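You operate a simulated robot arm through the tools that you are given. There is no shell and no other tool. Be economical: measure what you need, move in short steps, check, and stop when the job is done.

You run a simulated robot arm. Do the job below in one go: nothing can be reset, and whatever is moved stays where it is left.

Task
Fetch the peg from the top of the steps and stand it on the cream job card there. Take the wedge from the table end of the side bench and put it on the tall table top. Fetch the yellow-headed peg from the table end of the side bench and stand it on the beige pad there. Take the weight from the corner end of the side bench and put it on the table end of the side bench. Close the sliding lid. Put the red-headed rivet on the small table away on the stern end of the long bench. Fetch the plumb level and set it on the third bay from the left of the window bench. Take the set-up card and put it on the bench top over the chest. Press the gauge button two times. Take the bucket and put it on the model shelf board. Take the batten on the store bench and put it away on the door end of the left wall bench. Take the flat template from the port rear bench top and leave it on the small table. Open the green drawer. The order is free. Set down upright: peg, yellow-headed peg, weight, red-headed rivet.

The check looks at the end state, three seconds after you hand in, the way a careful person would. Anything else that was tipped, shoved, dropped, spilled or broken makes it a failure. Lids that push on must go on centred and level and be pressed home; caps that screw on are set level and turned clockwise until they are tight.

Robot
A 6-joint arm with a four-finger gripper on a trunk, on a base that drives. Base frame: it is fixed to the floor where the robot stands at the start and does not move with it; the origin is under the middle of the robot, x ahead of it, y to its left, z up; the surface under the hand at the start is at about z = 0.47. Units: m, rad, N and s.
With the tool pointing down near the work surface it reaches from about 0.62 to 0.76 m from the robot's upright axis, wherever it stands. Its first joint turns from -2.897 to 2.897 rad. Places, roughly: batten (30x3x2 cm) [4.4, 3.7, 0.9]; bench top over the chest (22x32 cm) [4.3, -4.5, 0.9]; bucket (16x18x13 cm) [-1.9, -3.3, 1]; door end of the left wall bench [4.4, -4.3, 0.9]; flat template [2.25, 5.25, 0.75]; gauge button [-1.6, -3.4, 0.9]; green drawer [0.3, 5, 0.9]; job card [0.75, 0, 0.5]; model shelf board [-1.9, -0.5, 1.2]; pad (6x6x3 cm) [-1.6, 2.5, 0.9]; peg (4x4x7 cm) [0.5, 0.1, 0.5]; plumb level [-2, -8, 1]; red-headed rivet (3x3x5 cm) [1.8, 3.2, 0.8]; set-up card [-0.25, -5.25, 1]; sliding lid [-1.3, 5.1, 0.9]; small table [2.1, 3.2, 0.7]; stern end of the long bench [2.6, -4.9, 0.5]; table end of the side bench [-1.8, 2.2, 0.9]; tall table [-1.3, 0.3, 0.9]; third bay of the window bench [-1.7, -6.3, 0.9]; wedge (11x5x4 cm) [-1.7, 2.2, 0.9]; weight (11x5x7 cm) [-1.9, 3.1, 0.9]; yellow-headed peg (3x3x7 cm) [-1.8, 2.2, 0.9]. Payload 3.43 kg.
Tool frame: the origin (TCP) lies between the finger pads and is the grasp point; the fingertips stand 0.03 m ahead of it; z points along the fingers, y is the line along which they close. The gripper opens to 0.12 m. The gripper's body begins 0.085 m behind the TCP.
Orientation is that of the tool frame in the base frame, as a unit quaternion [w, x, y, z]. With the fingers straight down and closing along the base's y, the tool's x points along the base's -x, its y along +y and its z along -z.

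Tools
- The arm moves only by the tool apply_moves. Its argument "plan" is a list of rows, each a list of 7 numbers: the shift along the tool's x, y, z in units of 300 mm (1.0 is 300 mm), then the turn, a rotation vector about the tool's x, y, z in units of 60 degrees (1.0 is 60 degrees), then the opening, from 0 (shut) to 1 (fully open). In form: [[dx, dy, dz, rx, ry, rz, hand], ...]. A call has 1 to 8 rows; each row is the pose to reach, as a shift and turn from the pose commanded when the call began, along the tool's axes at that moment. A call with a number of a shift or a turn outside -1 to 1 is refused whole. Rows are played at 5 a second. More than 0.05 m and 0.15 rad between two rows, or a gripper value outside its range, and nothing of the call is played. A pose out of reach is approached as far as the arm can. The call stops where the force on the tool passes 40 N (or 10 N more than at its start, if that is more) or the arm is blocked; 0.2 s more then pass. The fingers move at their own pace and stop on an object; they squeeze with about 38 N. The grip force told is the motor's: it shows also when the fingers shut on nothing. Time passes only in rows, and 0.2 s behind the last, so rows that repeat a pose let the fingers close. It gives the time, the measured TCP pose, the force on the tool (base axes), the opening and the grip force at its end, in the units of the frame above (readings bear some noise), with the torque about the TCP (base axes, N m) and any sound that the robot's microphone picked up.
- Cameras (640 x 400 px; columns grow to the right, rows downward): "scene" is now at [0.0347, 0.1684, 1.419]; the picture's right is [-0.23, -0.97, 0.00], its down [-0.83, 0.20, -0.52] and it looks along [0.51, -0.12, -0.85] (base axes); focal length 248 px, centre (320, 200). "wrist" rides on the gripper at [0.071, -0.017, -0.121] in the tool frame; the picture's right is [0.23, 0.97, 0.00], its down [-0.81, 0.19, -0.55] and it looks along [-0.54, 0.13, 0.83] (tool axes); focal length 275 px, centre (320, 200). There is no depth. A picture from a camera that has moved, and an enlarged one, comes with that camera's place and axes in the base frame and with its lens. The place of the scene camera against the robot may be out by one fixed shift of up to 0.025 m in any direction.
- get_image(camera): a new picture of that camera. It takes no simulated time.
- slide_trunk(by): slides the trunk up (or, below 0, down) by that many m; the arm and the scene camera ride with it, the base frame stays. It gives what a move gives, with no picture.
- steer(legs): drives the robot by 1 to 6 legs, each [ahead, left, turn to the left] in m, m and rad, along the robot's own axes; the way and the turn of a leg run together, so that a leg with both is an arc; at most 1.5 m and 3.142 rad a leg. The arm and the cameras ride along, it lands a little off, and it stops where it bumps. It gives what a move gives.
- aim_head(pan, tilt): turns the head with the scene camera to pan (to the left, within 2.094 rad either way) and tilt (down, from -0.506 to 1.204), counted from straight ahead of the robot. It gives what a move gives.
- inspect(camera, box): a new picture of the part [left, top, right, bottom] of that camera's present view, enlarged. It takes no simulated time.
- job_done(): hands the job in; it is judged then, once.

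Go step by step. Nothing tells you exact positions but the pictures and the camera data: compare them with the known pose of the tool, close in by small moves and look again before you grip or let go. The budget is 556 turns and 354 pictures, counting those below and the enlarged ones. Unless the task says otherwise, let go and move clear before handing in, and close with one line.

The tools are called after ">>>" by a JSON object that holds its "api" and its "payload". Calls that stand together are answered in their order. apply_moves: Moves the arm, as the interface text tells. Its arguments: {"type":"object","properties":{"plan":{"type":"array"}},"required":["plan"]} The other tools are called the same way: slide_trunk (by) slides the trunk up or down; steer (legs) drives the base; aim_head (pan, tilt) turns the head that bears the scene camera; get_image (camera) takes a picture; inspect (camera, box) takes an enlarged picture of a part of a camera's view; job_done () hands the job in.

At the start:

```text
time_s: 0.0
eef_pos: [0.5897, 0.2907, 0.7946]
ee_rot: [0.0, 0.0, 1.0, 0.0]
wrist_force: [-0.3, 0.9, -0.6]
wrist_torque: [0.0, 0.03, -0.03]
width: 0.1202
finger_force: 0.1
trunk travel left (down, up): [-0.025, 0.515]
robot x, y, heading: [-0.003, 0.0026, 0.001]
head pan, tilt: [-0.232, 1.021]
```

scene: 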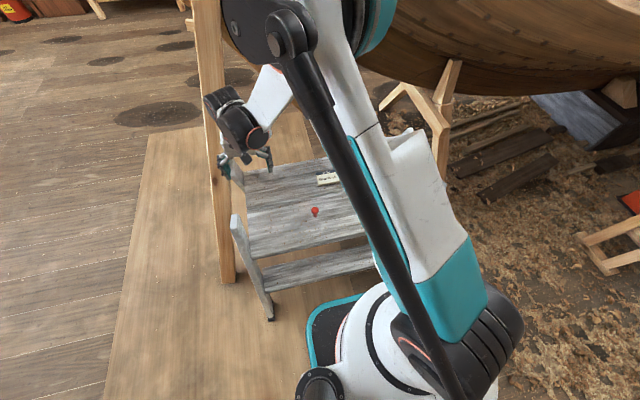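
wrist: 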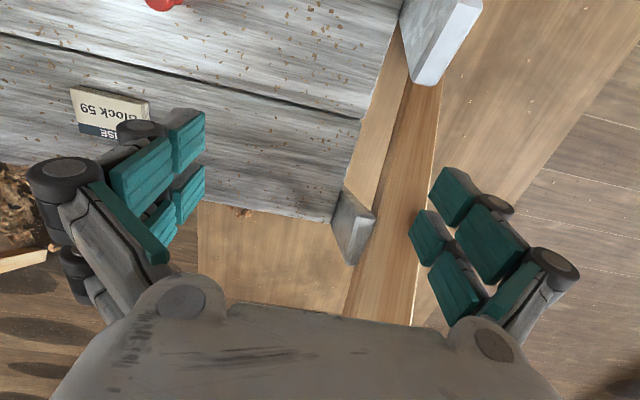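

The red-headed peg looks to be near (0.54, 0.10) and the card near (0.72, -0.02). The peg is too close to the robot, so I back off a little first.

>>> {"api": "steer", "payload": {"legs": [[-0.12, 0, 0]]}}

>>> {"api": "get_image", "payload": {"camera": "wrist"}}

```text
time_s: 1.2
eef_pos: [0.4677, 0.2904, 0.7931]
ee_rot: [0.0, 0.0, 1.0, -0.001]
wrist_force: [0.8, 0.1, 0.9]
wrist_torque: [-0.01, 0.07, -0.02]
width: 0.1199
finger_force: 0.1
trunk travel left (down, up): [-0.025, 0.515]
robot x, y, heading: [-0.1228, -0.0019, -0.0]
head pan, tilt: [-0.232, 1.021]
```

```text
351 pictures are left
camera wrist: at [0.3962, 0.2752, 0.9144], right [-0.23, 0.97, 0.0], down [0.81, 0.19, 0.55], along [0.54, 0.13, -0.83], focal length 275 px, centre (320, 200)
```

wrist: 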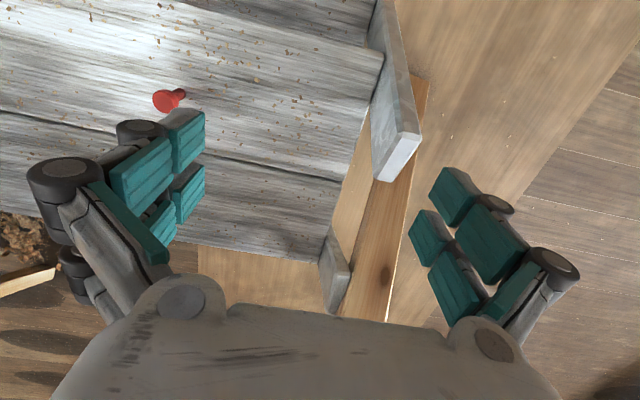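

The peg head is near (0.54, 0.08). I move the hand above it and look again.

>>> {"api": "apply_moves", "payload": {"plan": [[-0.04, -0.117, 0.05, 0, 0, 0, 0.6], [-0.08, -0.233, 0.1, 0, 0, 0, 0.6], [-0.12, -0.35, 0.15, 0, 0, 0, 0.6], [-0.16, -0.467, 0.2, 0, 0, 0, 0.6], [-0.2, -0.583, 0.25, 0, 0, 0, 0.6], [-0.24, -0.7, 0.3, 0, 0, 0, 0.6]]}}

>>> {"api": "get_image", "payload": {"camera": "wrist"}}

>>> {"api": "get_image", "payload": {"camera": "scene"}}

```text
time_s: 2.6
eef_pos: [0.5407, 0.0839, 0.7046]
ee_rot: [0.0, 0.0, 1.0, 0.0]
wrist_force: [-0.3, 0.9, 0.7]
wrist_torque: [-0.05, -0.02, -0.02]
width: 0.0721
finger_force: 0.1
trunk travel left (down, up): [-0.025, 0.515]
robot x, y, heading: [-0.1229, 0.0013, 0.0]
head pan, tilt: [-0.232, 1.021]
```

```text
350 pictures are left
camera wrist: at [0.4683, 0.0685, 0.8249], right [-0.23, 0.97, 0.0], down [0.81, 0.19, 0.55], along [0.54, 0.13, -0.83], focal length 275 px, centre (320, 200)
```

wrist: 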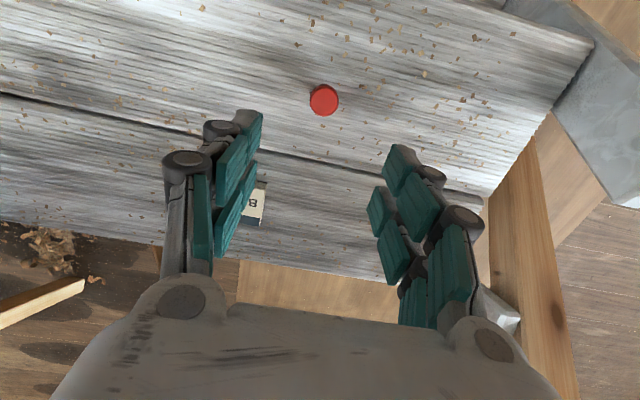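

```text
349 pictures are left
camera scene: at [-0.0865, 0.1688, 1.4189], right [-0.23, -0.97, 0.0], down [-0.83, 0.2, -0.52], along [0.51, -0.12, -0.85], focal length 248 px, centre (320, 200)
```

scene: 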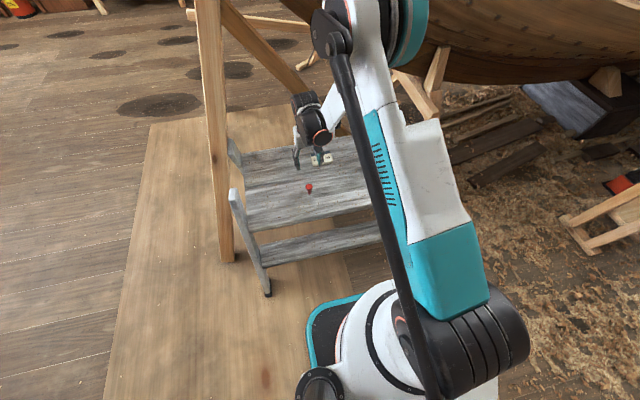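

The peg head is at about (0.536, 0.089, 0.536). I take a closer look at its shape before gripping.

>>> {"api": "inspect", "payload": {"camera": "scene", "box": [270, 130, 370, 220]}}

```text
4.44 times, centred on (320, 175) of scene
camera zoom: at [-0.0865, 0.1688, 1.4189], right [-0.23, -0.97, 0.0], down [-0.83, 0.2, -0.52], along [0.51, -0.12, -0.85], focal length 1101 px, centre (320, 311)
```

zoom: 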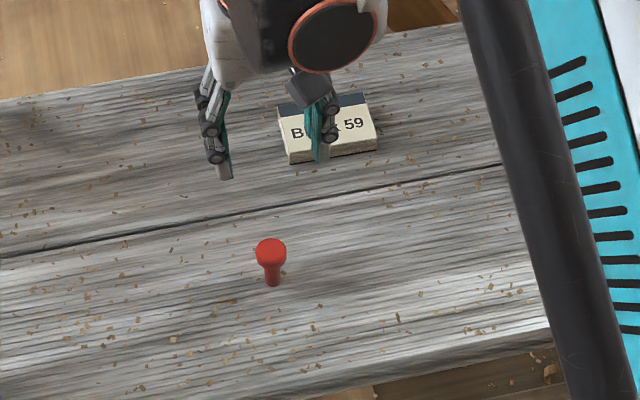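

I'm descending over the peg, gripping it, and lifting a little.

>>> {"api": "apply_moves", "payload": {"plan": [[0.016, 0.017, 0.16, 0, 0, 0, 0.6], [0.016, 0.017, 0.32, 0, 0, 0, 0.6], [0.016, 0.017, 0.48, 0, 0, 0, 0.6], [0.016, 0.017, 0.64, 0, 0, 0, 0.6], [0.016, 0.017, 0.64, 0, 0, 0, 0.6]]}}

>>> {"api": "get_image", "payload": {"camera": "wrist"}}

```text
time_s: 3.8
eef_pos: [0.5366, 0.0859, 0.5097]
ee_rot: [0.0, 0.0, 1.0, -0.001]
wrist_force: [0.0, -0.2, 0.6]
wrist_torque: [0.01, 0.0, 0.02]
width: 0.0718
finger_force: 0.1
trunk travel left (down, up): [-0.025, 0.515]
robot x, y, heading: [-0.1197, -0.0024, 0.003]
head pan, tilt: [-0.232, 1.021]
```

```text
347 pictures are left
camera wrist: at [0.465, 0.07, 0.6302], right [-0.23, 0.97, 0.0], down [0.81, 0.19, 0.55], along [0.54, 0.13, -0.83], focal length 275 px, centre (320, 200)
```

wrist: 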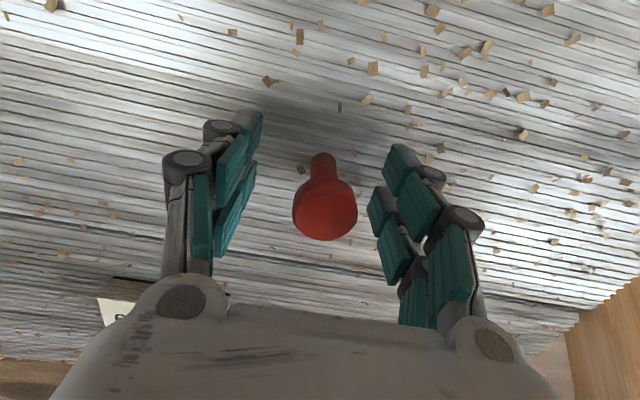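

The peg sits between the fingers, so I close and lift.

>>> {"api": "apply_moves", "payload": {"plan": [[0.015, 0.008, 0, 0, 0, 0, 0.6], [0.015, 0.008, 0, 0, 0, 0, 0.1], [0.015, 0.008, 0, 0, 0, 0, 0.1], [0.015, 0.008, 0, 0, 0, 0, 0.1], [0.015, 0.008, -0.15, 0, 0, 0, 0.1], [0.015, 0.008, -0.3, 0, 0, 0, 0.1]]}}

>>> {"api": "get_image", "payload": {"camera": "wrist"}}

```text
time_s: 5.2
eef_pos: [0.5315, 0.089, 0.6022]
ee_rot: [-0.001, 0.0, 1.0, 0.0]
wrist_force: [-0.7, 0.4, -0.3]
wrist_torque: [0.02, 0.04, -0.01]
width: 0.0269
finger_force: 38.0
trunk travel left (down, up): [-0.025, 0.515]
robot x, y, heading: [-0.1248, 0.0008, 0.001]
head pan, tilt: [-0.232, 1.021]
```

```text
346 pictures are left
camera wrist: at [0.4594, 0.0732, 0.7222], right [-0.23, 0.97, 0.0], down [0.81, 0.19, 0.55], along [0.54, 0.13, -0.83], focal length 275 px, centre (320, 200)
```

wrist: 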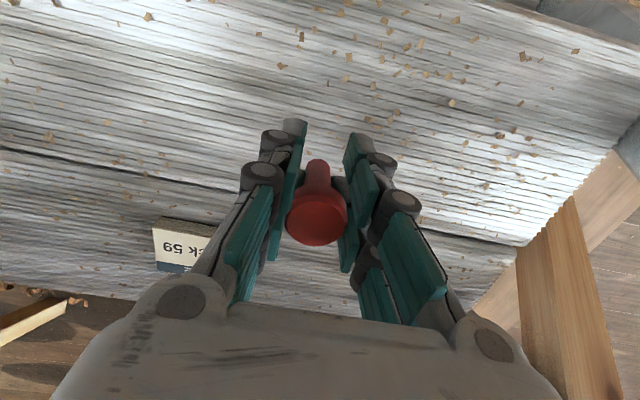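

The peg is held. I drive forward and look at the card.

>>> {"api": "steer", "payload": {"legs": [[0.1, 0, 0]]}}

>>> {"api": "apply_moves", "payload": {"plan": [[-0.05, -0.02, -0.05, 0, 0, 0, 0.1], [-0.1, -0.04, -0.1, 0, 0, 0, 0.1]]}}

>>> {"api": "get_image", "payload": {"camera": "wrist"}}

>>> {"api": "inspect", "payload": {"camera": "scene", "box": [270, 130, 390, 220]}}

```text
time_s: 6.4
eef_pos: [0.6326, 0.0906, 0.6016]
ee_rot: [0.0, 0.0, 1.0, 0.0]
wrist_force: [-0.3, 0.0, 0.5]
wrist_torque: [0.01, 0.01, -0.01]
width: 0.0268
finger_force: 37.7
trunk travel left (down, up): [-0.025, 0.515]
robot x, y, heading: [-0.0193, 0.0003, 0.0]
head pan, tilt: [-0.232, 1.021]
```

```text
time_s: 7.0
eef_pos: [0.6638, 0.0786, 0.6301]
ee_rot: [0.0, 0.0, 1.0, 0.0]
wrist_force: [0.4, -0.4, 0.3]
wrist_torque: [-0.04, 0.0, -0.01]
width: 0.0268
finger_force: 37.8
trunk travel left (down, up): [-0.025, 0.515]
robot x, y, heading: [-0.0209, -0.0003, 0.001]
head pan, tilt: [-0.232, 1.021]
```

```text
345 pictures are left
camera wrist: at [0.5917, 0.0617, 0.7505], right [-0.23, 0.97, 0.0], down [0.81, 0.19, 0.55], along [0.54, 0.13, -0.83], focal length 275 px, centre (320, 200)
```

wrist: 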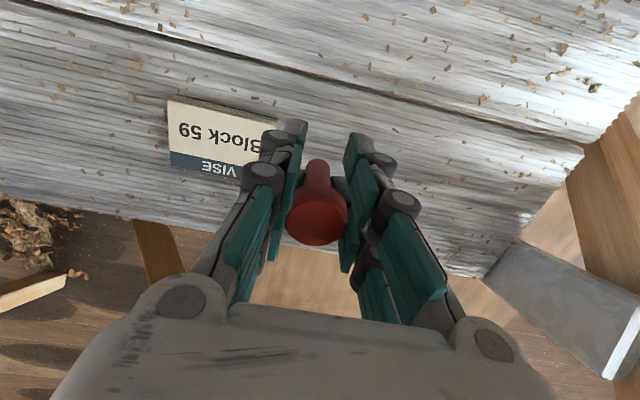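

```text
4.44 times, centred on (330, 175) of scene
camera zoom: at [0.0149, 0.1685, 1.419], right [-0.23, -0.97, 0.0], down [-0.83, 0.2, -0.52], along [0.51, -0.12, -0.85], focal length 1101 px, centre (276, 311)
```

zoom: 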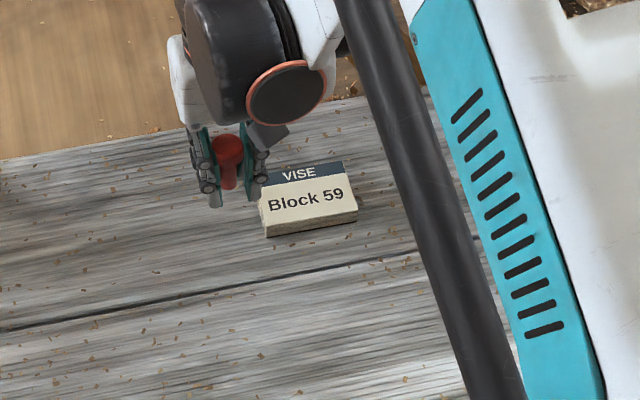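

The card is centred near (0.722, -0.012) with its top at about 0.49. I move the peg over it and check the height.

>>> {"api": "apply_moves", "payload": {"plan": [[-0.06, -0.11, 0, 0, 0, 0, 0.1], [-0.12, -0.22, 0, 0, 0, 0, 0.1], [-0.17, -0.3, 0.0, 0, 0, 0, 0.1], [-0.17, -0.3, 0.15, 0, 0, 0, 0.1]]}}

>>> {"api": "get_image", "payload": {"camera": "wrist"}}

>>> {"api": "inspect", "payload": {"camera": "scene", "box": [270, 130, 390, 220]}}

```text
time_s: 8.0
eef_pos: [0.7134, -0.0103, 0.5838]
ee_rot: [0.0, 0.0, 1.0, 0.0]
wrist_force: [-0.8, -0.3, -0.7]
wrist_torque: [0.02, -0.03, 0.0]
width: 0.0267
finger_force: 37.8
trunk travel left (down, up): [-0.025, 0.515]
robot x, y, heading: [-0.0188, 0.001, -0.002]
head pan, tilt: [-0.232, 1.021]
```

```text
343 pictures are left
camera wrist: at [0.6421, -0.0255, 0.7045], right [-0.23, 0.97, 0.0], down [0.81, 0.19, 0.55], along [0.54, 0.13, -0.83], focal length 275 px, centre (320, 200)
```

wrist: 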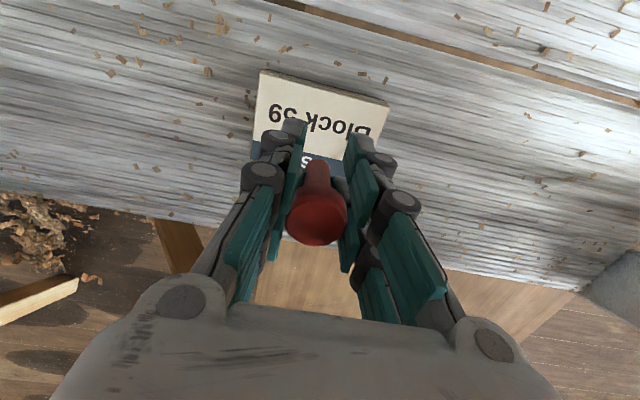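

```text
4.44 times, centred on (330, 175) of scene
camera zoom: at [0.0146, 0.1682, 1.419], right [-0.23, -0.97, 0.0], down [-0.83, 0.2, -0.52], along [0.51, -0.12, -0.85], focal length 1101 px, centre (276, 311)
```

zoom: 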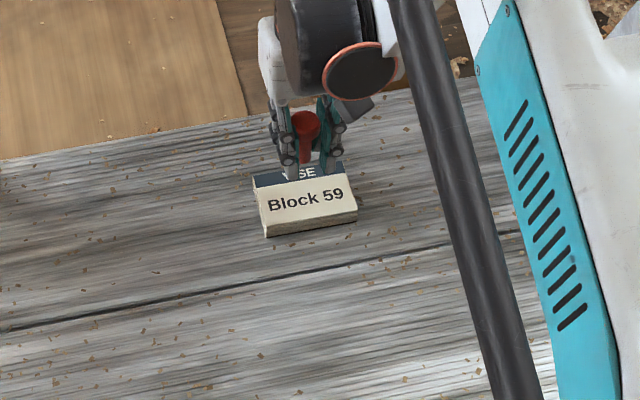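

The peg is over the cream part. I'm lowering in small steps and watching the force.

>>> {"api": "apply_moves", "payload": {"plan": [[0.005, 0, 0.06, 0, 0, 0, 0.1], [0.005, 0, 0.12, 0, 0, 0, 0.1], [0.005, 0, 0.14, 0, 0, 0, 0.1]]}}

>>> {"api": "inspect", "payload": {"camera": "scene", "box": [300, 140, 360, 185]}}

```text
time_s: 8.8
eef_pos: [0.7119, -0.0106, 0.5441]
ee_rot: [0.0, 0.001, 1.0, 0.0]
wrist_force: [0.3, -0.7, 0.0]
wrist_torque: [-0.01, -0.03, -0.02]
width: 0.0269
finger_force: 37.5
trunk travel left (down, up): [-0.025, 0.515]
robot x, y, heading: [-0.0247, -0.0004, -0.004]
head pan, tilt: [-0.232, 1.021]
```

```text
8.89 times, centred on (330, 162) of scene
camera zoom: at [0.0151, 0.1683, 1.419], right [-0.23, -0.97, 0.0], down [-0.83, 0.2, -0.52], along [0.51, -0.12, -0.85], focal length 2203 px, centre (231, 533)
```

zoom: 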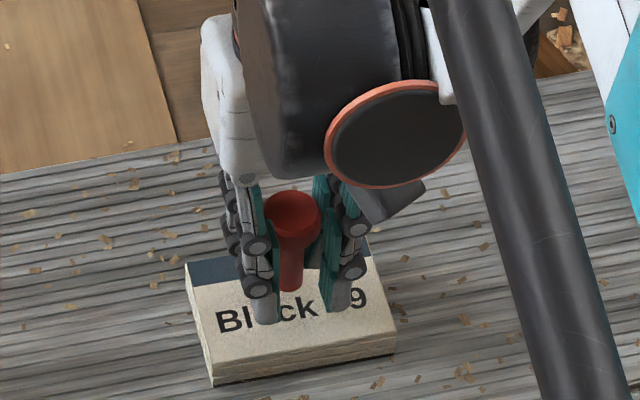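

No contact yet. I'll go on in smaller steps.

>>> {"api": "apply_moves", "payload": {"plan": [[0, 0, 0.012, 0, 0, 0, 0.1], [0, 0, 0.02, 0, 0, 0, 0.1], [0, 0, 0.02, 0, 0, 0, 0.1]]}}

>>> {"api": "apply_moves", "payload": {"plan": [[0, 0, 0.01, 0, 0, 0, 0.1], [0, 0, 0.01, 0, 0, 0, 0.1]]}}

>>> {"api": "apply_moves", "payload": {"plan": [[0, 0, 0.01, 0, 0, 0, 0.1], [0, 0, 0.01, 0, 0, 0, 0.1]]}}

```text
time_s: 9.6
eef_pos: [0.7117, -0.0129, 0.5374]
ee_rot: [0.0, 0.001, 1.0, 0.0]
wrist_force: [-0.1, 0.6, -0.5]
wrist_torque: [0.02, 0.0, 0.02]
width: 0.0263
finger_force: 38.2
trunk travel left (down, up): [-0.025, 0.515]
robot x, y, heading: [-0.0206, -0.001, 0.002]
head pan, tilt: [-0.232, 1.021]
```

```text
time_s: 10.2
eef_pos: [0.7105, -0.0125, 0.5355]
ee_rot: [0.0, 0.0, 1.0, 0.0]
wrist_force: [0.2, 0.6, -0.9]
wrist_torque: [-0.02, 0.01, 0.02]
width: 0.0266
finger_force: 38.0
trunk travel left (down, up): [-0.025, 0.515]
robot x, y, heading: [-0.0182, -0.0032, -0.002]
head pan, tilt: [-0.232, 1.021]
```

```text
time_s: 10.8
eef_pos: [0.7111, -0.0113, 0.5333]
ee_rot: [0.001, 0.001, 1.0, 0.001]
wrist_force: [1.4, -0.6, 15.1]
wrist_torque: [0.01, -0.22, 0.03]
width: 0.0269
finger_force: 37.6
trunk travel left (down, up): [-0.025, 0.515]
robot x, y, heading: [-0.02, 0.0006, -0.001]
head pan, tilt: [-0.232, 1.021]
```

The peg has touched the card. I open and rise.

>>> {"api": "apply_moves", "payload": {"plan": [[0, 0, -0.003, 0, 0, 0, 0.1], [0, 0, -0.003, 0, 0, 0, 0.4], [0, 0, -0.003, 0, 0, 0, 0.5], [0, 0, -0.1, 0, 0, 0, 0.5], [0, 0, -0.25, 0, 0, 0, 0.5], [0, 0, -0.4, 0, 0, 0, 0.5]]}}

>>> {"api": "get_image", "payload": {"camera": "wrist"}}

```text
time_s: 12.2
eef_pos: [0.7129, -0.0126, 0.6558]
ee_rot: [0.0, 0.0, 1.0, -0.001]
wrist_force: [0.6, 0.5, 0.1]
wrist_torque: [0.03, 0.04, 0.04]
width: 0.0604
finger_force: 0.1
trunk travel left (down, up): [-0.025, 0.515]
robot x, y, heading: [-0.0189, -0.0046, 0.003]
head pan, tilt: [-0.232, 1.021]
```

```text
340 pictures are left
camera wrist: at [0.6413, -0.0282, 0.7756], right [-0.23, 0.97, 0.0], down [0.81, 0.19, 0.55], along [0.54, 0.13, -0.83], focal length 275 px, centre (320, 200)
```

wrist: 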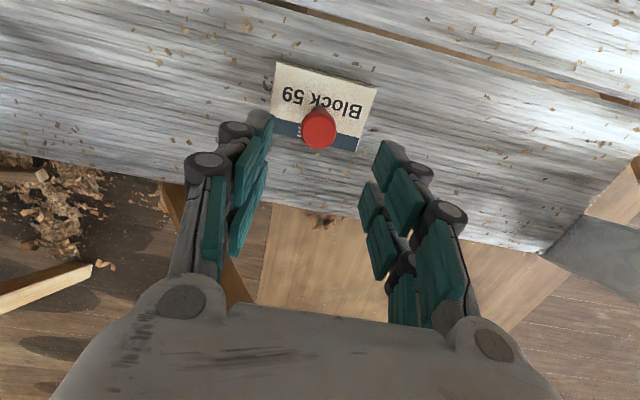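

The peg stands on the card. Now I look around before driving on.

>>> {"api": "aim_head", "payload": {"pan": 2.05, "tilt": 0.35}}

>>> {"api": "get_image", "payload": {"camera": "scene"}}

>>> {"api": "aim_head", "payload": {"pan": 1.0, "tilt": 0.35}}

>>> {"api": "get_image", "payload": {"camera": "scene"}}

>>> {"api": "aim_head", "payload": {"pan": 0, "tilt": 0.35}}

>>> {"api": "get_image", "payload": {"camera": "scene"}}

>>> {"api": "aim_head", "payload": {"pan": -1.0, "tilt": 0.35}}

>>> {"api": "get_image", "payload": {"camera": "scene"}}

>>> {"api": "aim_head", "payload": {"pan": -2.05, "tilt": 0.35}}

>>> {"api": "get_image", "payload": {"camera": "scene"}}

```text
time_s: 14.3
eef_pos: [0.7128, -0.0118, 0.6544]
ee_rot: [0.0, 0.0, 1.0, 0.0]
wrist_force: [0.4, 0.4, 0.1]
wrist_torque: [0.01, -0.02, -0.01]
width: 0.0602
finger_force: 0.1
trunk travel left (down, up): [-0.025, 0.515]
robot x, y, heading: [-0.0188, -0.0004, -0.003]
head pan, tilt: [2.051, 0.351]
```

```text
339 pictures are left
camera scene: at [-0.0945, 0.2667, 1.4752], right [0.89, 0.46, 0.0], down [0.16, -0.3, -0.94], along [-0.43, 0.83, -0.34], focal length 248 px, centre (320, 200)
```

scene: 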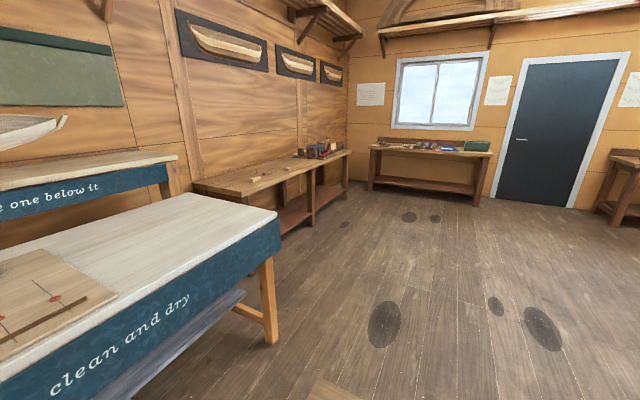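

```text
time_s: 15.6
eef_pos: [0.7119, -0.0112, 0.655]
ee_rot: [0.0, 0.0, 1.0, 0.0]
wrist_force: [-0.3, -0.2, -0.2]
wrist_torque: [0.01, 0.01, -0.01]
width: 0.0601
finger_force: 0.0
trunk travel left (down, up): [-0.025, 0.515]
robot x, y, heading: [-0.0215, -0.0014, 0.002]
head pan, tilt: [1.0, 0.351]
```

```text
338 pictures are left
camera scene: at [-0.0013, 0.2625, 1.4752], right [0.84, -0.54, 0.0], down [-0.19, -0.29, -0.94], along [0.51, 0.79, -0.34], focal length 248 px, centre (320, 200)
```

scene: 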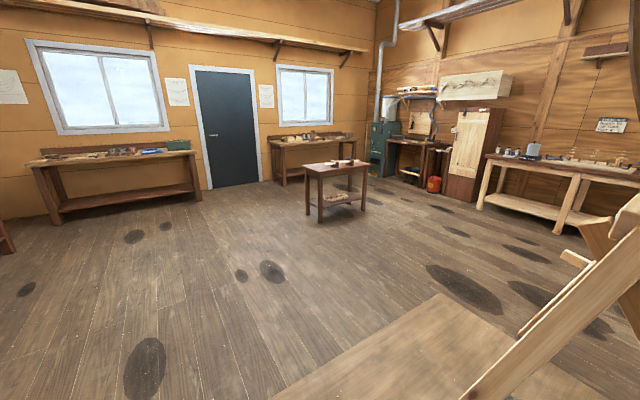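

```text
time_s: 16.9
eef_pos: [0.7126, -0.0126, 0.6549]
ee_rot: [0.0, 0.0, 1.0, 0.0]
wrist_force: [0.7, 1.4, 0.0]
wrist_torque: [-0.02, 0.02, -0.03]
width: 0.0599
finger_force: 0.1
trunk travel left (down, up): [-0.025, 0.515]
robot x, y, heading: [-0.0196, -0.0005, 0.001]
head pan, tilt: [0.0, 0.351]
```

```text
337 pictures are left
camera scene: at [0.0416, 0.1842, 1.4752], right [0.0, -1.0, 0.0], down [-0.34, 0.0, -0.94], along [0.94, 0.0, -0.34], focal length 248 px, centre (320, 200)
```

scene: 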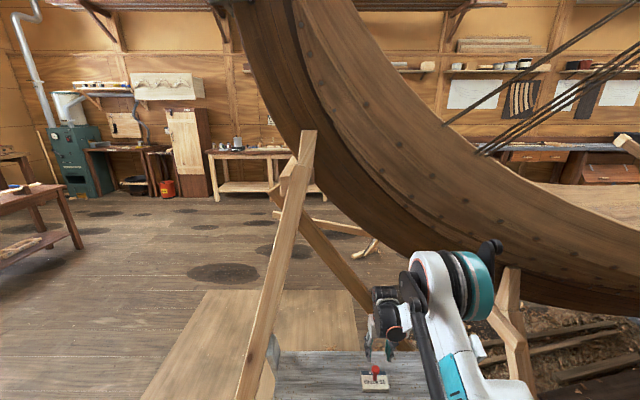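

```text
time_s: 18.1
eef_pos: [0.7134, -0.0127, 0.654]
ee_rot: [0.0, 0.0, 1.0, -0.001]
wrist_force: [-0.4, -0.3, 0.0]
wrist_torque: [0.02, 0.0, -0.02]
width: 0.0601
finger_force: 0.0
trunk travel left (down, up): [-0.025, 0.515]
robot x, y, heading: [-0.0183, -0.0003, -0.002]
head pan, tilt: [-1.0, 0.351]
```

```text
336 pictures are left
camera scene: at [-0.0011, 0.1058, 1.4752], right [-0.84, -0.54, 0.0], down [-0.19, 0.29, -0.94], along [0.51, -0.79, -0.34], focal length 248 px, centre (320, 200)
```

scene: 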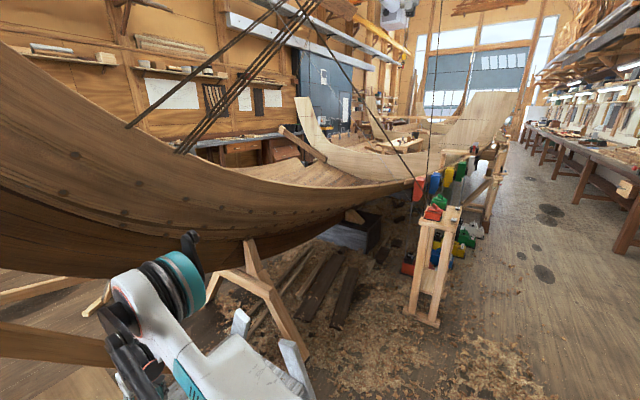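

```text
time_s: 19.4
eef_pos: [0.7125, -0.0123, 0.6542]
ee_rot: [0.0, 0.001, 1.0, 0.0]
wrist_force: [-0.1, -0.4, 0.3]
wrist_torque: [0.01, 0.01, 0.0]
width: 0.0602
finger_force: 0.1
trunk travel left (down, up): [-0.025, 0.515]
robot x, y, heading: [-0.0183, 0.0037, -0.005]
head pan, tilt: [-2.051, 0.351]
```

```text
335 pictures are left
camera scene: at [-0.0944, 0.1014, 1.4752], right [-0.89, 0.46, 0.0], down [0.16, 0.3, -0.94], along [-0.43, -0.83, -0.34], focal length 248 px, centre (320, 200)
```

scene: 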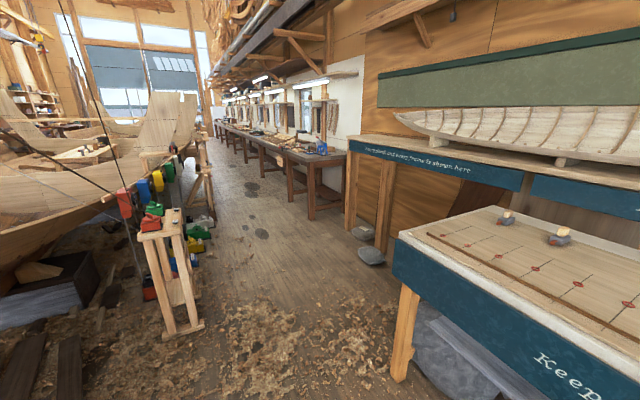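

The peg's place is settled, and the side bench lies behind and left along the wall at x≈-1.8. I raise the trunk, back off, turn left and drive up toward it.

>>> {"api": "slide_trunk", "payload": {"by": 0.44}}

>>> {"api": "steer", "payload": {"legs": [[-0.35, 0, 0], [0, 0, 1.571], [1.2, 0, 0], [0.9, 0, 0]]}}

>>> {"api": "aim_head", "payload": {"pan": 1.2, "tilt": 0.6}}

>>> {"api": "get_image", "payload": {"camera": "scene"}}

```text
refused: 0.44 is not a number from -0.4 to 0.4
```

```text
time_s: 35.6
eef_pos: [-0.4394, 2.8419, 0.6559]
ee_rot: [0.001, 0.726, -0.688, 0.0]
wrist_force: [0.2, 1.3, 0.1]
wrist_torque: [0.01, -0.01, 0.02]
width: 0.0598
finger_force: 0.0
trunk travel left (down, up): [-0.025, 0.515]
robot x, y, heading: [-0.4105, 2.1113, 1.624]
head pan, tilt: [-2.051, 0.351]
```

```text
time_s: 38.4
eef_pos: [-0.4383, 2.8418, 0.6555]
ee_rot: [0.0, 0.727, -0.687, 0.0]
wrist_force: [-0.1, 0.4, 0.1]
wrist_torque: [0.0, -0.02, 0.01]
width: 0.0601
finger_force: 0.0
trunk travel left (down, up): [-0.025, 0.515]
robot x, y, heading: [-0.4121, 2.1097, 1.631]
head pan, tilt: [1.201, 0.6]
```

```text
334 pictures are left
camera scene: at [-0.7051, 2.0904, 1.4524], right [0.31, 0.95, 0.0], down [0.54, -0.17, -0.83], along [-0.78, 0.25, -0.56], focal length 248 px, centre (320, 200)
```

scene: 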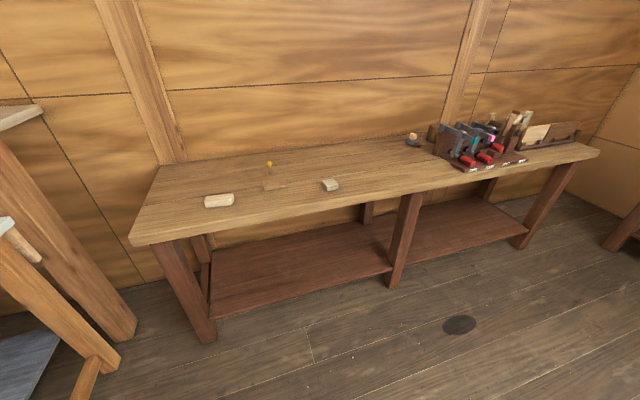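

I see the bench, with the wedge, yellow peg, pad and weight on it. A zoomed look at them follows, and I raise the trunk.

>>> {"api": "slide_trunk", "payload": {"by": 0.4}}

>>> {"api": "inspect", "payload": {"camera": "scene", "box": [130, 100, 450, 300]}}

```text
time_s: 42.2
eef_pos: [-0.4392, 2.8435, 1.0545]
ee_rot: [-0.001, 0.727, -0.687, 0.0]
wrist_force: [0.7, 0.3, 0.1]
wrist_torque: [0.02, -0.03, 0.03]
width: 0.0601
finger_force: 0.0
trunk travel left (down, up): [-0.425, 0.115]
robot x, y, heading: [-0.4109, 2.1124, 1.625]
head pan, tilt: [1.201, 0.6]
```

```text
2.00 times, centred on (290, 200) of scene
camera zoom: at [-0.7051, 2.0905, 1.8523], right [0.31, 0.95, 0.0], down [0.54, -0.17, -0.82], along [-0.78, 0.25, -0.57], focal length 496 px, centre (380, 200)
```

zoom: 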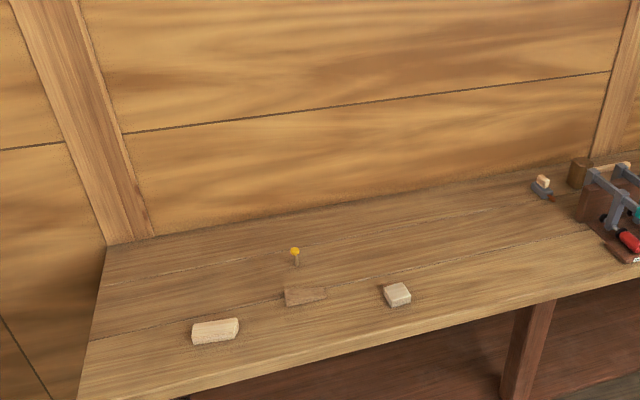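

The wedge candidate by position is the brown block near (-1.67, 2.19). I zoom in to tell it apart from the light block.

>>> {"api": "inspect", "payload": {"camera": "scene", "box": [210, 190, 350, 280]}}

>>> {"api": "inspect", "payload": {"camera": "scene", "box": [380, 150, 460, 230]}}

```text
4.44 times, centred on (280, 235) of scene
camera zoom: at [-0.7051, 2.0905, 1.8523], right [0.31, 0.95, 0.0], down [0.54, -0.17, -0.82], along [-0.78, 0.25, -0.57], focal length 1101 px, centre (498, 44)
```

zoom: 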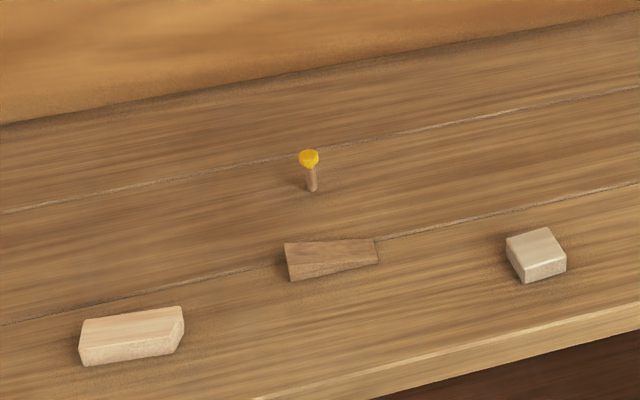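

```text
5.00 times, centred on (420, 190) of scene
camera zoom: at [-0.7051, 2.0905, 1.8523], right [0.31, 0.95, 0.0], down [0.54, -0.17, -0.82], along [-0.78, 0.25, -0.57], focal length 1239 px, centre (-180, 250)
```

zoom: 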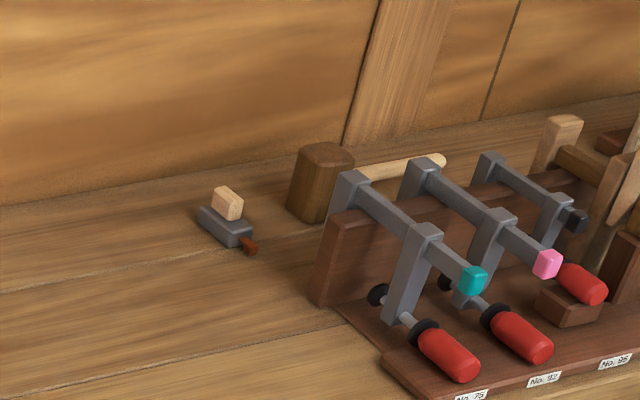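

The dark tapered block is the wedge, and the light block must stay put. I turn to face the bench and drive closer.

>>> {"api": "steer", "payload": {"legs": [[0, 0, 1.517], [0.5, 0, 0]]}}

>>> {"api": "aim_head", "payload": {"pan": 0, "tilt": 0.9}}

>>> {"api": "get_image", "payload": {"camera": "scene"}}

>>> {"api": "get_image", "payload": {"camera": "wrist"}}

```text
time_s: 48.8
eef_pos: [-1.6476, 2.1588, 1.055]
ee_rot: [0.0, 1.0, -0.015, 0.0]
wrist_force: [0.4, -0.2, -0.2]
wrist_torque: [-0.03, -0.02, -0.01]
width: 0.06
finger_force: 0.0
trunk travel left (down, up): [-0.425, 0.115]
robot x, y, heading: [-0.9143, 2.1221, 3.11]
head pan, tilt: [1.201, 0.6]
```

```text
time_s: 50.2
eef_pos: [-1.6468, 2.1587, 1.0544]
ee_rot: [0.0, 1.0, -0.015, 0.001]
wrist_force: [0.2, 0.6, -0.2]
wrist_torque: [-0.03, 0.0, -0.03]
width: 0.06
finger_force: 0.1
trunk travel left (down, up): [-0.425, 0.115]
robot x, y, heading: [-0.9131, 2.1247, 3.105]
head pan, tilt: [0.0, 0.901]
```

```text
330 pictures are left
camera scene: at [-0.9887, 1.9094, 1.8276], right [0.03, 1.0, 0.0], down [0.78, -0.02, -0.62], along [-0.62, 0.02, -0.78], focal length 248 px, centre (320, 200)
```

scene: 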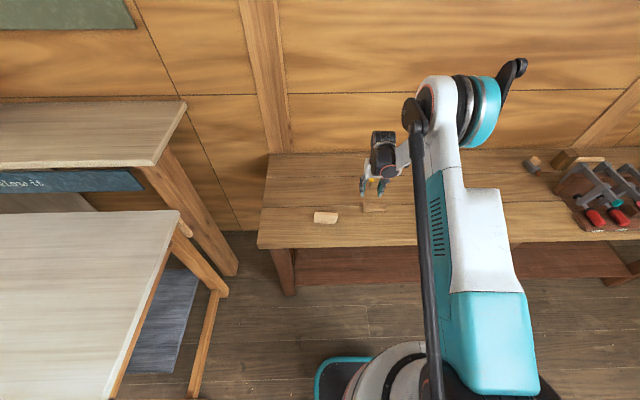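

```text
329 pictures are left
camera wrist: at [-1.5754, 2.1744, 1.1752], right [0.2, -0.98, 0.0], down [-0.82, -0.17, 0.55], along [-0.54, -0.11, -0.83], focal length 275 px, centre (320, 200)
```

wrist: 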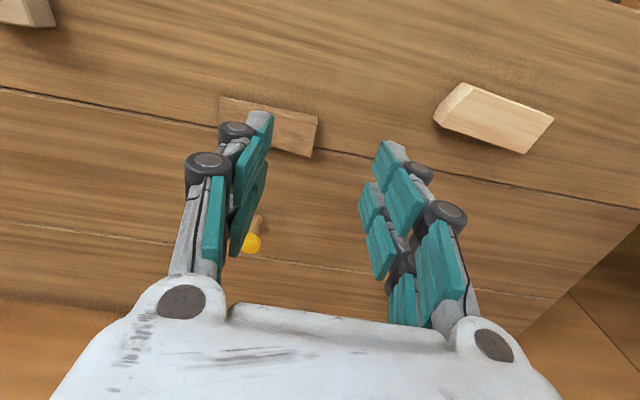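

The yellow peg's head is near (-1.797, 2.207). I drive 0.14 m nearer, with the hand above the bench, and look again.

>>> {"api": "steer", "payload": {"legs": [[0.14, -0.04, 0.03]]}}

>>> {"api": "get_image", "payload": {"camera": "wrist"}}

```text
time_s: 51.6
eef_pos: [-1.7871, 2.1802, 1.0542]
ee_rot: [0.0, 1.0, -0.001, 0.001]
wrist_force: [-0.5, 0.6, 0.2]
wrist_torque: [-0.03, -0.02, 0.04]
width: 0.0601
finger_force: 0.0
trunk travel left (down, up): [-0.425, 0.115]
robot x, y, heading: [-1.0535, 2.1655, 3.143]
head pan, tilt: [0.0, 0.901]
```

```text
328 pictures are left
camera wrist: at [-1.7165, 2.1968, 1.1743], right [0.23, -0.97, 0.0], down [-0.81, -0.19, 0.55], along [-0.54, -0.13, -0.83], focal length 275 px, centre (320, 200)
```

wrist: 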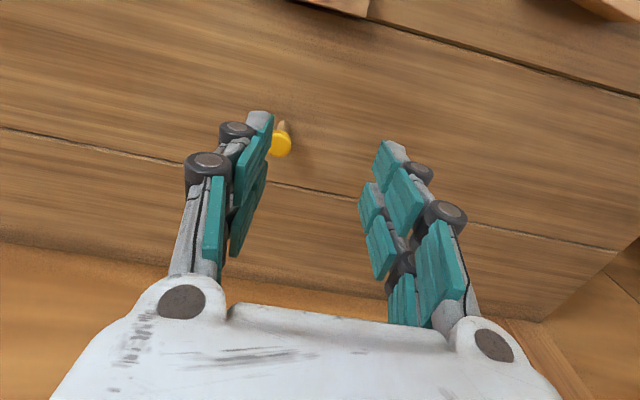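

Triangulated, the peg head is at (-1.831, 2.211, 0.909), so the bench top is at about 0.845. I drive 0.04 m on and descend partway.

>>> {"api": "steer", "payload": {"legs": [[0.04, 0, 0]]}}

>>> {"api": "apply_moves", "payload": {"plan": [[-0.013, -0.1, 0, 0, 0, 0, 0.6], [-0.013, -0.1, 0.15, 0, 0, 0, 0.6], [-0.013, -0.1, 0.3, 0, 0, 0, 0.6]]}}

>>> {"api": "get_image", "payload": {"camera": "wrist"}}

```text
time_s: 52.5
eef_pos: [-1.8289, 2.1788, 1.0538]
ee_rot: [0.0, 1.0, -0.002, 0.0]
wrist_force: [-2.3, -0.1, -1.2]
wrist_torque: [-0.02, -0.03, 0.01]
width: 0.0599
finger_force: 0.2
trunk travel left (down, up): [-0.425, 0.115]
robot x, y, heading: [-1.0935, 2.1633, 3.14]
head pan, tilt: [0.0, 0.901]
```

```text
time_s: 53.3
eef_pos: [-1.8325, 2.2074, 0.9653]
ee_rot: [0.0, 1.0, -0.001, 0.0]
wrist_force: [0.8, 0.2, -0.3]
wrist_torque: [-0.01, 0.0, 0.0]
width: 0.0718
finger_force: 0.0
trunk travel left (down, up): [-0.425, 0.115]
robot x, y, heading: [-1.091, 2.1681, 3.138]
head pan, tilt: [0.0, 0.901]
```

```text
327 pictures are left
camera wrist: at [-1.7612, 2.2253, 1.0856], right [0.23, -0.97, 0.0], down [-0.81, -0.19, 0.55], along [-0.54, -0.13, -0.83], focal length 275 px, centre (320, 200)
```

wrist: 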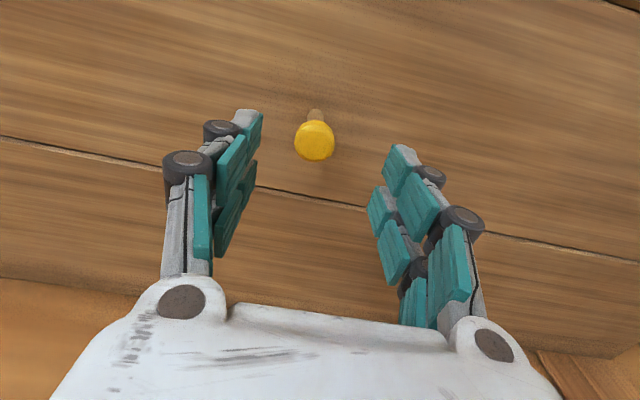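

The peg is centred. I descend and grip.

>>> {"api": "apply_moves", "payload": {"plan": [[0.0, -0.013, 0.12, 0, 0, 0, 0.6], [0.0, -0.013, 0.24, 0, 0, 0, 0.6], [0.0, -0.013, 0.24, 0, 0, 0, 0.1], [0.0, -0.013, 0.24, 0, 0, 0, 0.1], [0.0, -0.013, 0.24, 0, 0, 0, 0.1]]}}

>>> {"api": "get_image", "payload": {"camera": "wrist"}}

```text
time_s: 54.5
eef_pos: [-1.8243, 2.2117, 0.9068]
ee_rot: [0.0, 1.0, 0.0, -0.001]
wrist_force: [0.3, 0.5, 1.4]
wrist_torque: [0.03, -0.04, -0.01]
width: 0.0202
finger_force: 38.0
out of reach, approached as far as the arm can: row 2, 3, 4, 5
trunk travel left (down, up): [-0.425, 0.115]
robot x, y, heading: [-1.0965, 2.1668, 3.137]
head pan, tilt: [0.0, 0.901]
```

```text
326 pictures are left
camera wrist: at [-1.7535, 2.2296, 1.0265], right [0.23, -0.97, 0.0], down [-0.81, -0.19, 0.55], along [-0.54, -0.13, -0.83], focal length 275 px, centre (320, 200)
```

wrist: 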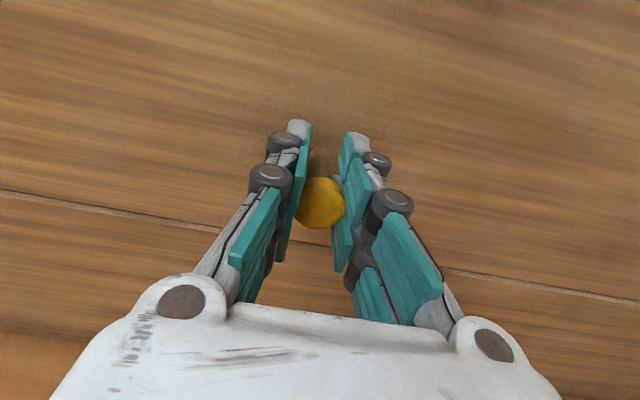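

The yellow peg is gripped by its head. I lift it and drive so that the hand comes over the pad.

>>> {"api": "apply_moves", "payload": {"plan": [[0.0, 0, -0.05, 0, 0, 0, 0.1], [0.0, 0, -0.2, 0, 0, 0, 0.1], [0.0, 0, -0.35, 0, 0, 0, 0.1]]}}

>>> {"api": "steer", "payload": {"legs": [[-0.187, 0, 0], [0, -0.235, 0]]}}

>>> {"api": "get_image", "payload": {"camera": "wrist"}}

>>> {"api": "get_image", "payload": {"camera": "scene"}}

```text
time_s: 55.3
eef_pos: [-1.8221, 2.2144, 1.0061]
ee_rot: [-0.001, 1.0, -0.001, -0.001]
wrist_force: [-0.8, -0.5, 0.1]
wrist_torque: [-0.04, 0.0, 0.04]
width: 0.0204
finger_force: 37.9
trunk travel left (down, up): [-0.425, 0.115]
robot x, y, heading: [-1.0945, 2.1681, 3.141]
head pan, tilt: [0.0, 0.901]
```

```text
time_s: 58.2
eef_pos: [-1.6344, 2.45, 1.0067]
ee_rot: [0.0, 1.0, 0.0, 0.0]
wrist_force: [-1.4, 0.5, -0.4]
wrist_torque: [-0.02, 0.01, -0.01]
width: 0.0202
finger_force: 37.5
trunk travel left (down, up): [-0.425, 0.115]
robot x, y, heading: [-0.9064, 2.3998, 3.14]
head pan, tilt: [0.0, 0.901]
```

```text
325 pictures are left
camera wrist: at [-1.5634, 2.4678, 1.1259], right [0.23, -0.97, 0.0], down [-0.81, -0.19, 0.55], along [-0.54, -0.13, -0.83], focal length 275 px, centre (320, 200)
```

wrist: 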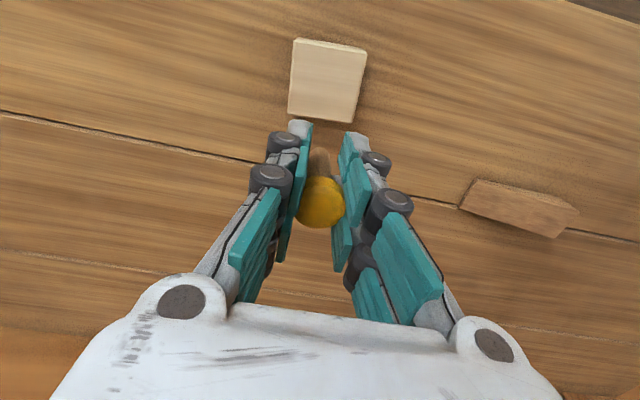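

```text
324 pictures are left
camera scene: at [-0.9735, 2.1863, 1.8278], right [0.0, 1.0, 0.0], down [0.78, 0.0, -0.62], along [-0.62, 0.0, -0.78], focal length 248 px, centre (320, 200)
```

scene: 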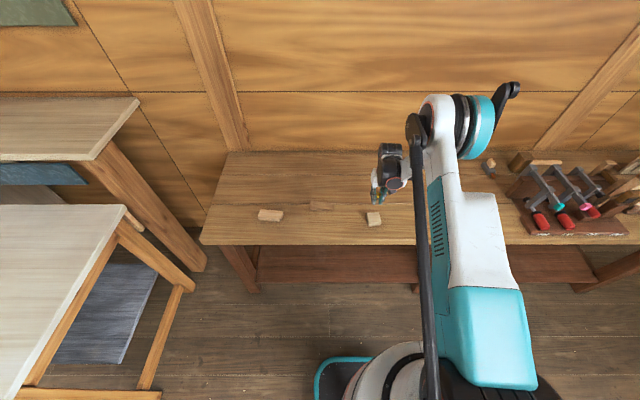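

The pad's centre is at (-1.606, 2.451). I back off 0.035 m, lower the trunk 0.05 and look.

>>> {"api": "steer", "payload": {"legs": [[-0.035, 0, 0]]}}

>>> {"api": "slide_trunk", "payload": {"by": -0.05}}

>>> {"api": "get_image", "payload": {"camera": "wrist"}}

>>> {"api": "inspect", "payload": {"camera": "scene", "box": [330, 170, 430, 240]}}

```text
time_s: 59.0
eef_pos: [-1.5973, 2.4503, 1.0078]
ee_rot: [0.0, 1.0, -0.002, -0.002]
wrist_force: [1.4, 0.6, 0.7]
wrist_torque: [0.01, 0.09, 0.04]
width: 0.0201
finger_force: 37.9
trunk travel left (down, up): [-0.425, 0.115]
robot x, y, heading: [-0.8717, 2.3986, 3.134]
head pan, tilt: [0.0, 0.901]
```

```text
time_s: 60.0
eef_pos: [-1.5992, 2.4502, 0.9566]
ee_rot: [0.0, 1.0, -0.002, 0.001]
wrist_force: [-0.4, 0.4, -0.3]
wrist_torque: [-0.02, -0.01, 0.01]
width: 0.0202
finger_force: 38.2
trunk travel left (down, up): [-0.375, 0.165]
robot x, y, heading: [-0.8697, 2.4001, 3.136]
head pan, tilt: [0.0, 0.901]
```

```text
323 pictures are left
camera wrist: at [-1.5281, 2.4676, 1.0762], right [0.23, -0.97, 0.0], down [-0.81, -0.19, 0.55], along [-0.54, -0.13, -0.83], focal length 275 px, centre (320, 200)
```

wrist: 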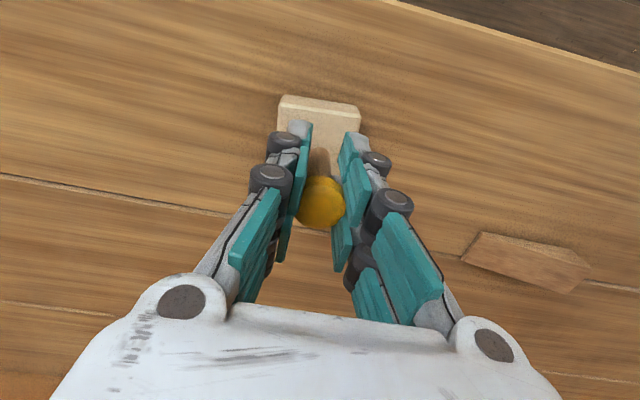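

```text
5.71 times, centred on (380, 205) of scene
camera zoom: at [-0.9386, 2.1847, 1.7777], right [0.0, 1.0, 0.0], down [0.78, 0.0, -0.62], along [-0.62, 0.0, -0.78], focal length 1416 px, centre (-23, 171)
```

zoom: 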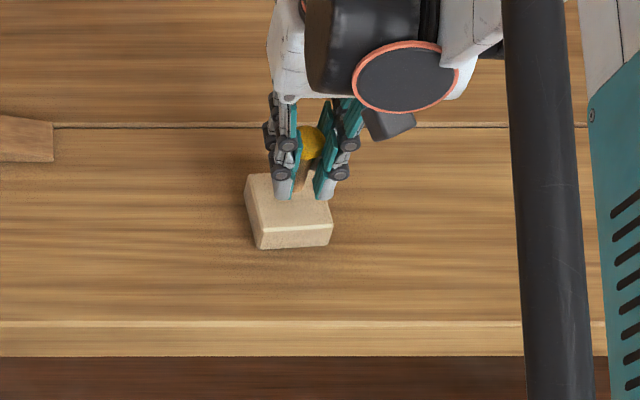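

The peg is over the pad. I lower it stepwise until contact.

>>> {"api": "apply_moves", "payload": {"plan": [[0, 0, 0.02, 0, 0, 0, 0.1], [0, 0, 0.04, 0, 0, 0, 0.1], [0, 0, 0.04, 0, 0, 0, 0.1]]}}

>>> {"api": "apply_moves", "payload": {"plan": [[0, 0, 0.01, 0, 0, 0, 0.1], [0, 0, 0.01, 0, 0, 0, 0.1]]}}

>>> {"api": "apply_moves", "payload": {"plan": [[0, 0, 0.01, 0, 0, 0, 0.1], [0, 0, 0.01, 0, 0, 0, 0.1]]}}

```text
time_s: 60.8
eef_pos: [-1.5996, 2.4493, 0.9441]
ee_rot: [0.001, 1.0, -0.001, 0.001]
wrist_force: [0.4, -0.4, -0.4]
wrist_torque: [0.0, 0.01, 0.03]
width: 0.0197
finger_force: 38.0
trunk travel left (down, up): [-0.375, 0.165]
robot x, y, heading: [-0.8698, 2.401, 3.139]
head pan, tilt: [0.0, 0.901]
```

```text
time_s: 61.4
eef_pos: [-1.6007, 2.4512, 0.941]
ee_rot: [0.0, 1.0, -0.002, -0.001]
wrist_force: [0.5, 0.3, -0.8]
wrist_torque: [0.01, 0.01, 0.04]
width: 0.0202
finger_force: 38.4
trunk travel left (down, up): [-0.375, 0.165]
robot x, y, heading: [-0.8702, 2.4038, 3.14]
head pan, tilt: [0.0, 0.901]
```

```text
time_s: 62.0
eef_pos: [-1.5992, 2.4499, 0.938]
ee_rot: [0.0, 1.0, -0.003, 0.0]
wrist_force: [0.6, -0.4, 0.3]
wrist_torque: [0.0, 0.02, -0.01]
width: 0.02
finger_force: 37.5
trunk travel left (down, up): [-0.375, 0.165]
robot x, y, heading: [-0.8713, 2.4027, 3.142]
head pan, tilt: [0.0, 0.901]
```

>>> {"api": "apply_moves", "payload": {"plan": [[0, 0, 0.01, 0, 0, 0, 0.1], [0, 0, 0.01, 0, 0, 0, 0.1]]}}

>>> {"api": "apply_moves", "payload": {"plan": [[0, 0, 0.01, 0, 0, 0, 0.1], [0, 0, 0.01, 0, 0, 0, 0.1]]}}

>>> {"api": "inspect", "payload": {"camera": "scene", "box": [345, 180, 415, 225]}}

```text
time_s: 62.5
eef_pos: [-1.6002, 2.4498, 0.9333]
ee_rot: [0.0, 1.0, -0.002, 0.0]
wrist_force: [-0.1, 0.3, 1.5]
wrist_torque: [0.0, -0.02, 0.0]
width: 0.0202
finger_force: 37.8
trunk travel left (down, up): [-0.375, 0.165]
robot x, y, heading: [-0.8661, 2.3974, 3.143]
head pan, tilt: [0.0, 0.901]
```

```text
time_s: 63.1
eef_pos: [-1.5985, 2.4507, 0.934]
ee_rot: [0.0, 1.0, -0.002, 0.0]
wrist_force: [-5.7, 2.6, 24.3]
wrist_torque: [0.1, 0.29, -0.07]
width: 0.0204
finger_force: 38.6
trunk travel left (down, up): [-0.375, 0.165]
robot x, y, heading: [-0.8709, 2.3988, 3.134]
head pan, tilt: [0.0, 0.901]
```

```text
8.89 times, centred on (380, 202) of scene
camera zoom: at [-0.9366, 2.1847, 1.7779], right [0.0, 1.0, 0.0], down [0.78, 0.0, -0.62], along [-0.62, 0.0, -0.78], focal length 2203 px, centre (-213, 178)
```

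zoom: 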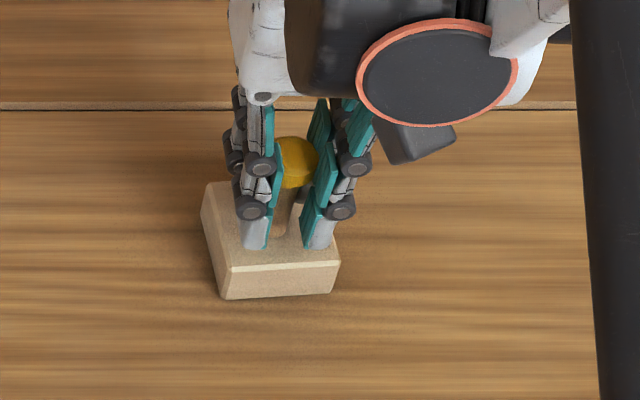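

Contact at about 24 N. I ease off a hair, release, and rise.

>>> {"api": "apply_moves", "payload": {"plan": [[0, 0, -0.007, 0, 0, 0, 0.1], [0, 0, -0.007, 0, 0, 0, 0.35], [0, 0, -0.007, 0, 0, 0, 0.5], [0, 0, -0.1, 0, 0, 0, 0.5], [0, 0, -0.25, 0, 0, 0, 0.5], [0, 0, -0.4, 0, 0, 0, 0.5]]}}

>>> {"api": "get_image", "payload": {"camera": "wrist"}}

```text
time_s: 64.5
eef_pos: [-1.5992, 2.4523, 1.0489]
ee_rot: [0.0, 1.0, -0.002, 0.0]
wrist_force: [-0.5, 0.4, -0.2]
wrist_torque: [0.0, 0.06, -0.01]
width: 0.0601
finger_force: 0.1
trunk travel left (down, up): [-0.375, 0.165]
robot x, y, heading: [-0.8709, 2.4017, 3.139]
head pan, tilt: [0.0, 0.901]
```

```text
320 pictures are left
camera wrist: at [-1.5278, 2.4702, 1.1696], right [0.23, -0.97, 0.0], down [-0.81, -0.19, 0.55], along [-0.54, -0.13, -0.83], focal length 275 px, centre (320, 200)
```

wrist: 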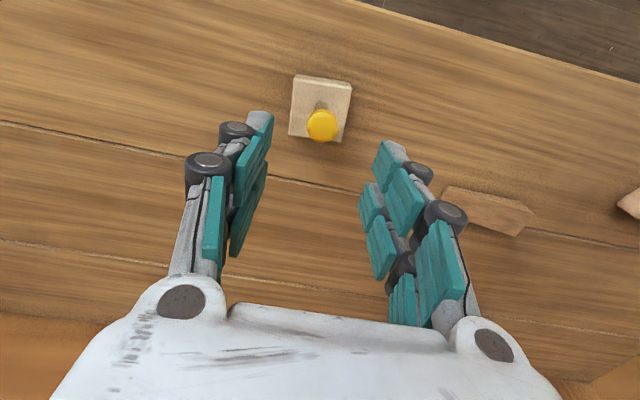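

The yellow peg stands on the pad. Next is the wedge: I move over it and look.

>>> {"api": "steer", "payload": {"legs": [[0, 0.24, 0], [0.09, 0, 0]]}}

>>> {"api": "get_image", "payload": {"camera": "wrist"}}

```text
time_s: 67.0
eef_pos: [-1.691, 2.2089, 1.0477]
ee_rot: [0.0, 1.0, 0.0, 0.001]
wrist_force: [-0.7, 0.8, -0.4]
wrist_torque: [0.02, -0.06, 0.0]
width: 0.0602
finger_force: 0.1
trunk travel left (down, up): [-0.375, 0.165]
robot x, y, heading: [-0.9598, 2.16, 3.142]
head pan, tilt: [0.0, 0.901]
```

```text
319 pictures are left
camera wrist: at [-1.621, 2.2264, 1.1677], right [0.23, -0.97, 0.0], down [-0.81, -0.19, 0.55], along [-0.54, -0.13, -0.83], focal length 275 px, centre (320, 200)
```

wrist: 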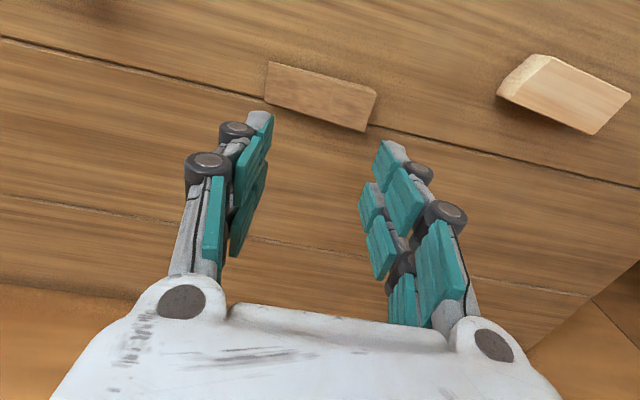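

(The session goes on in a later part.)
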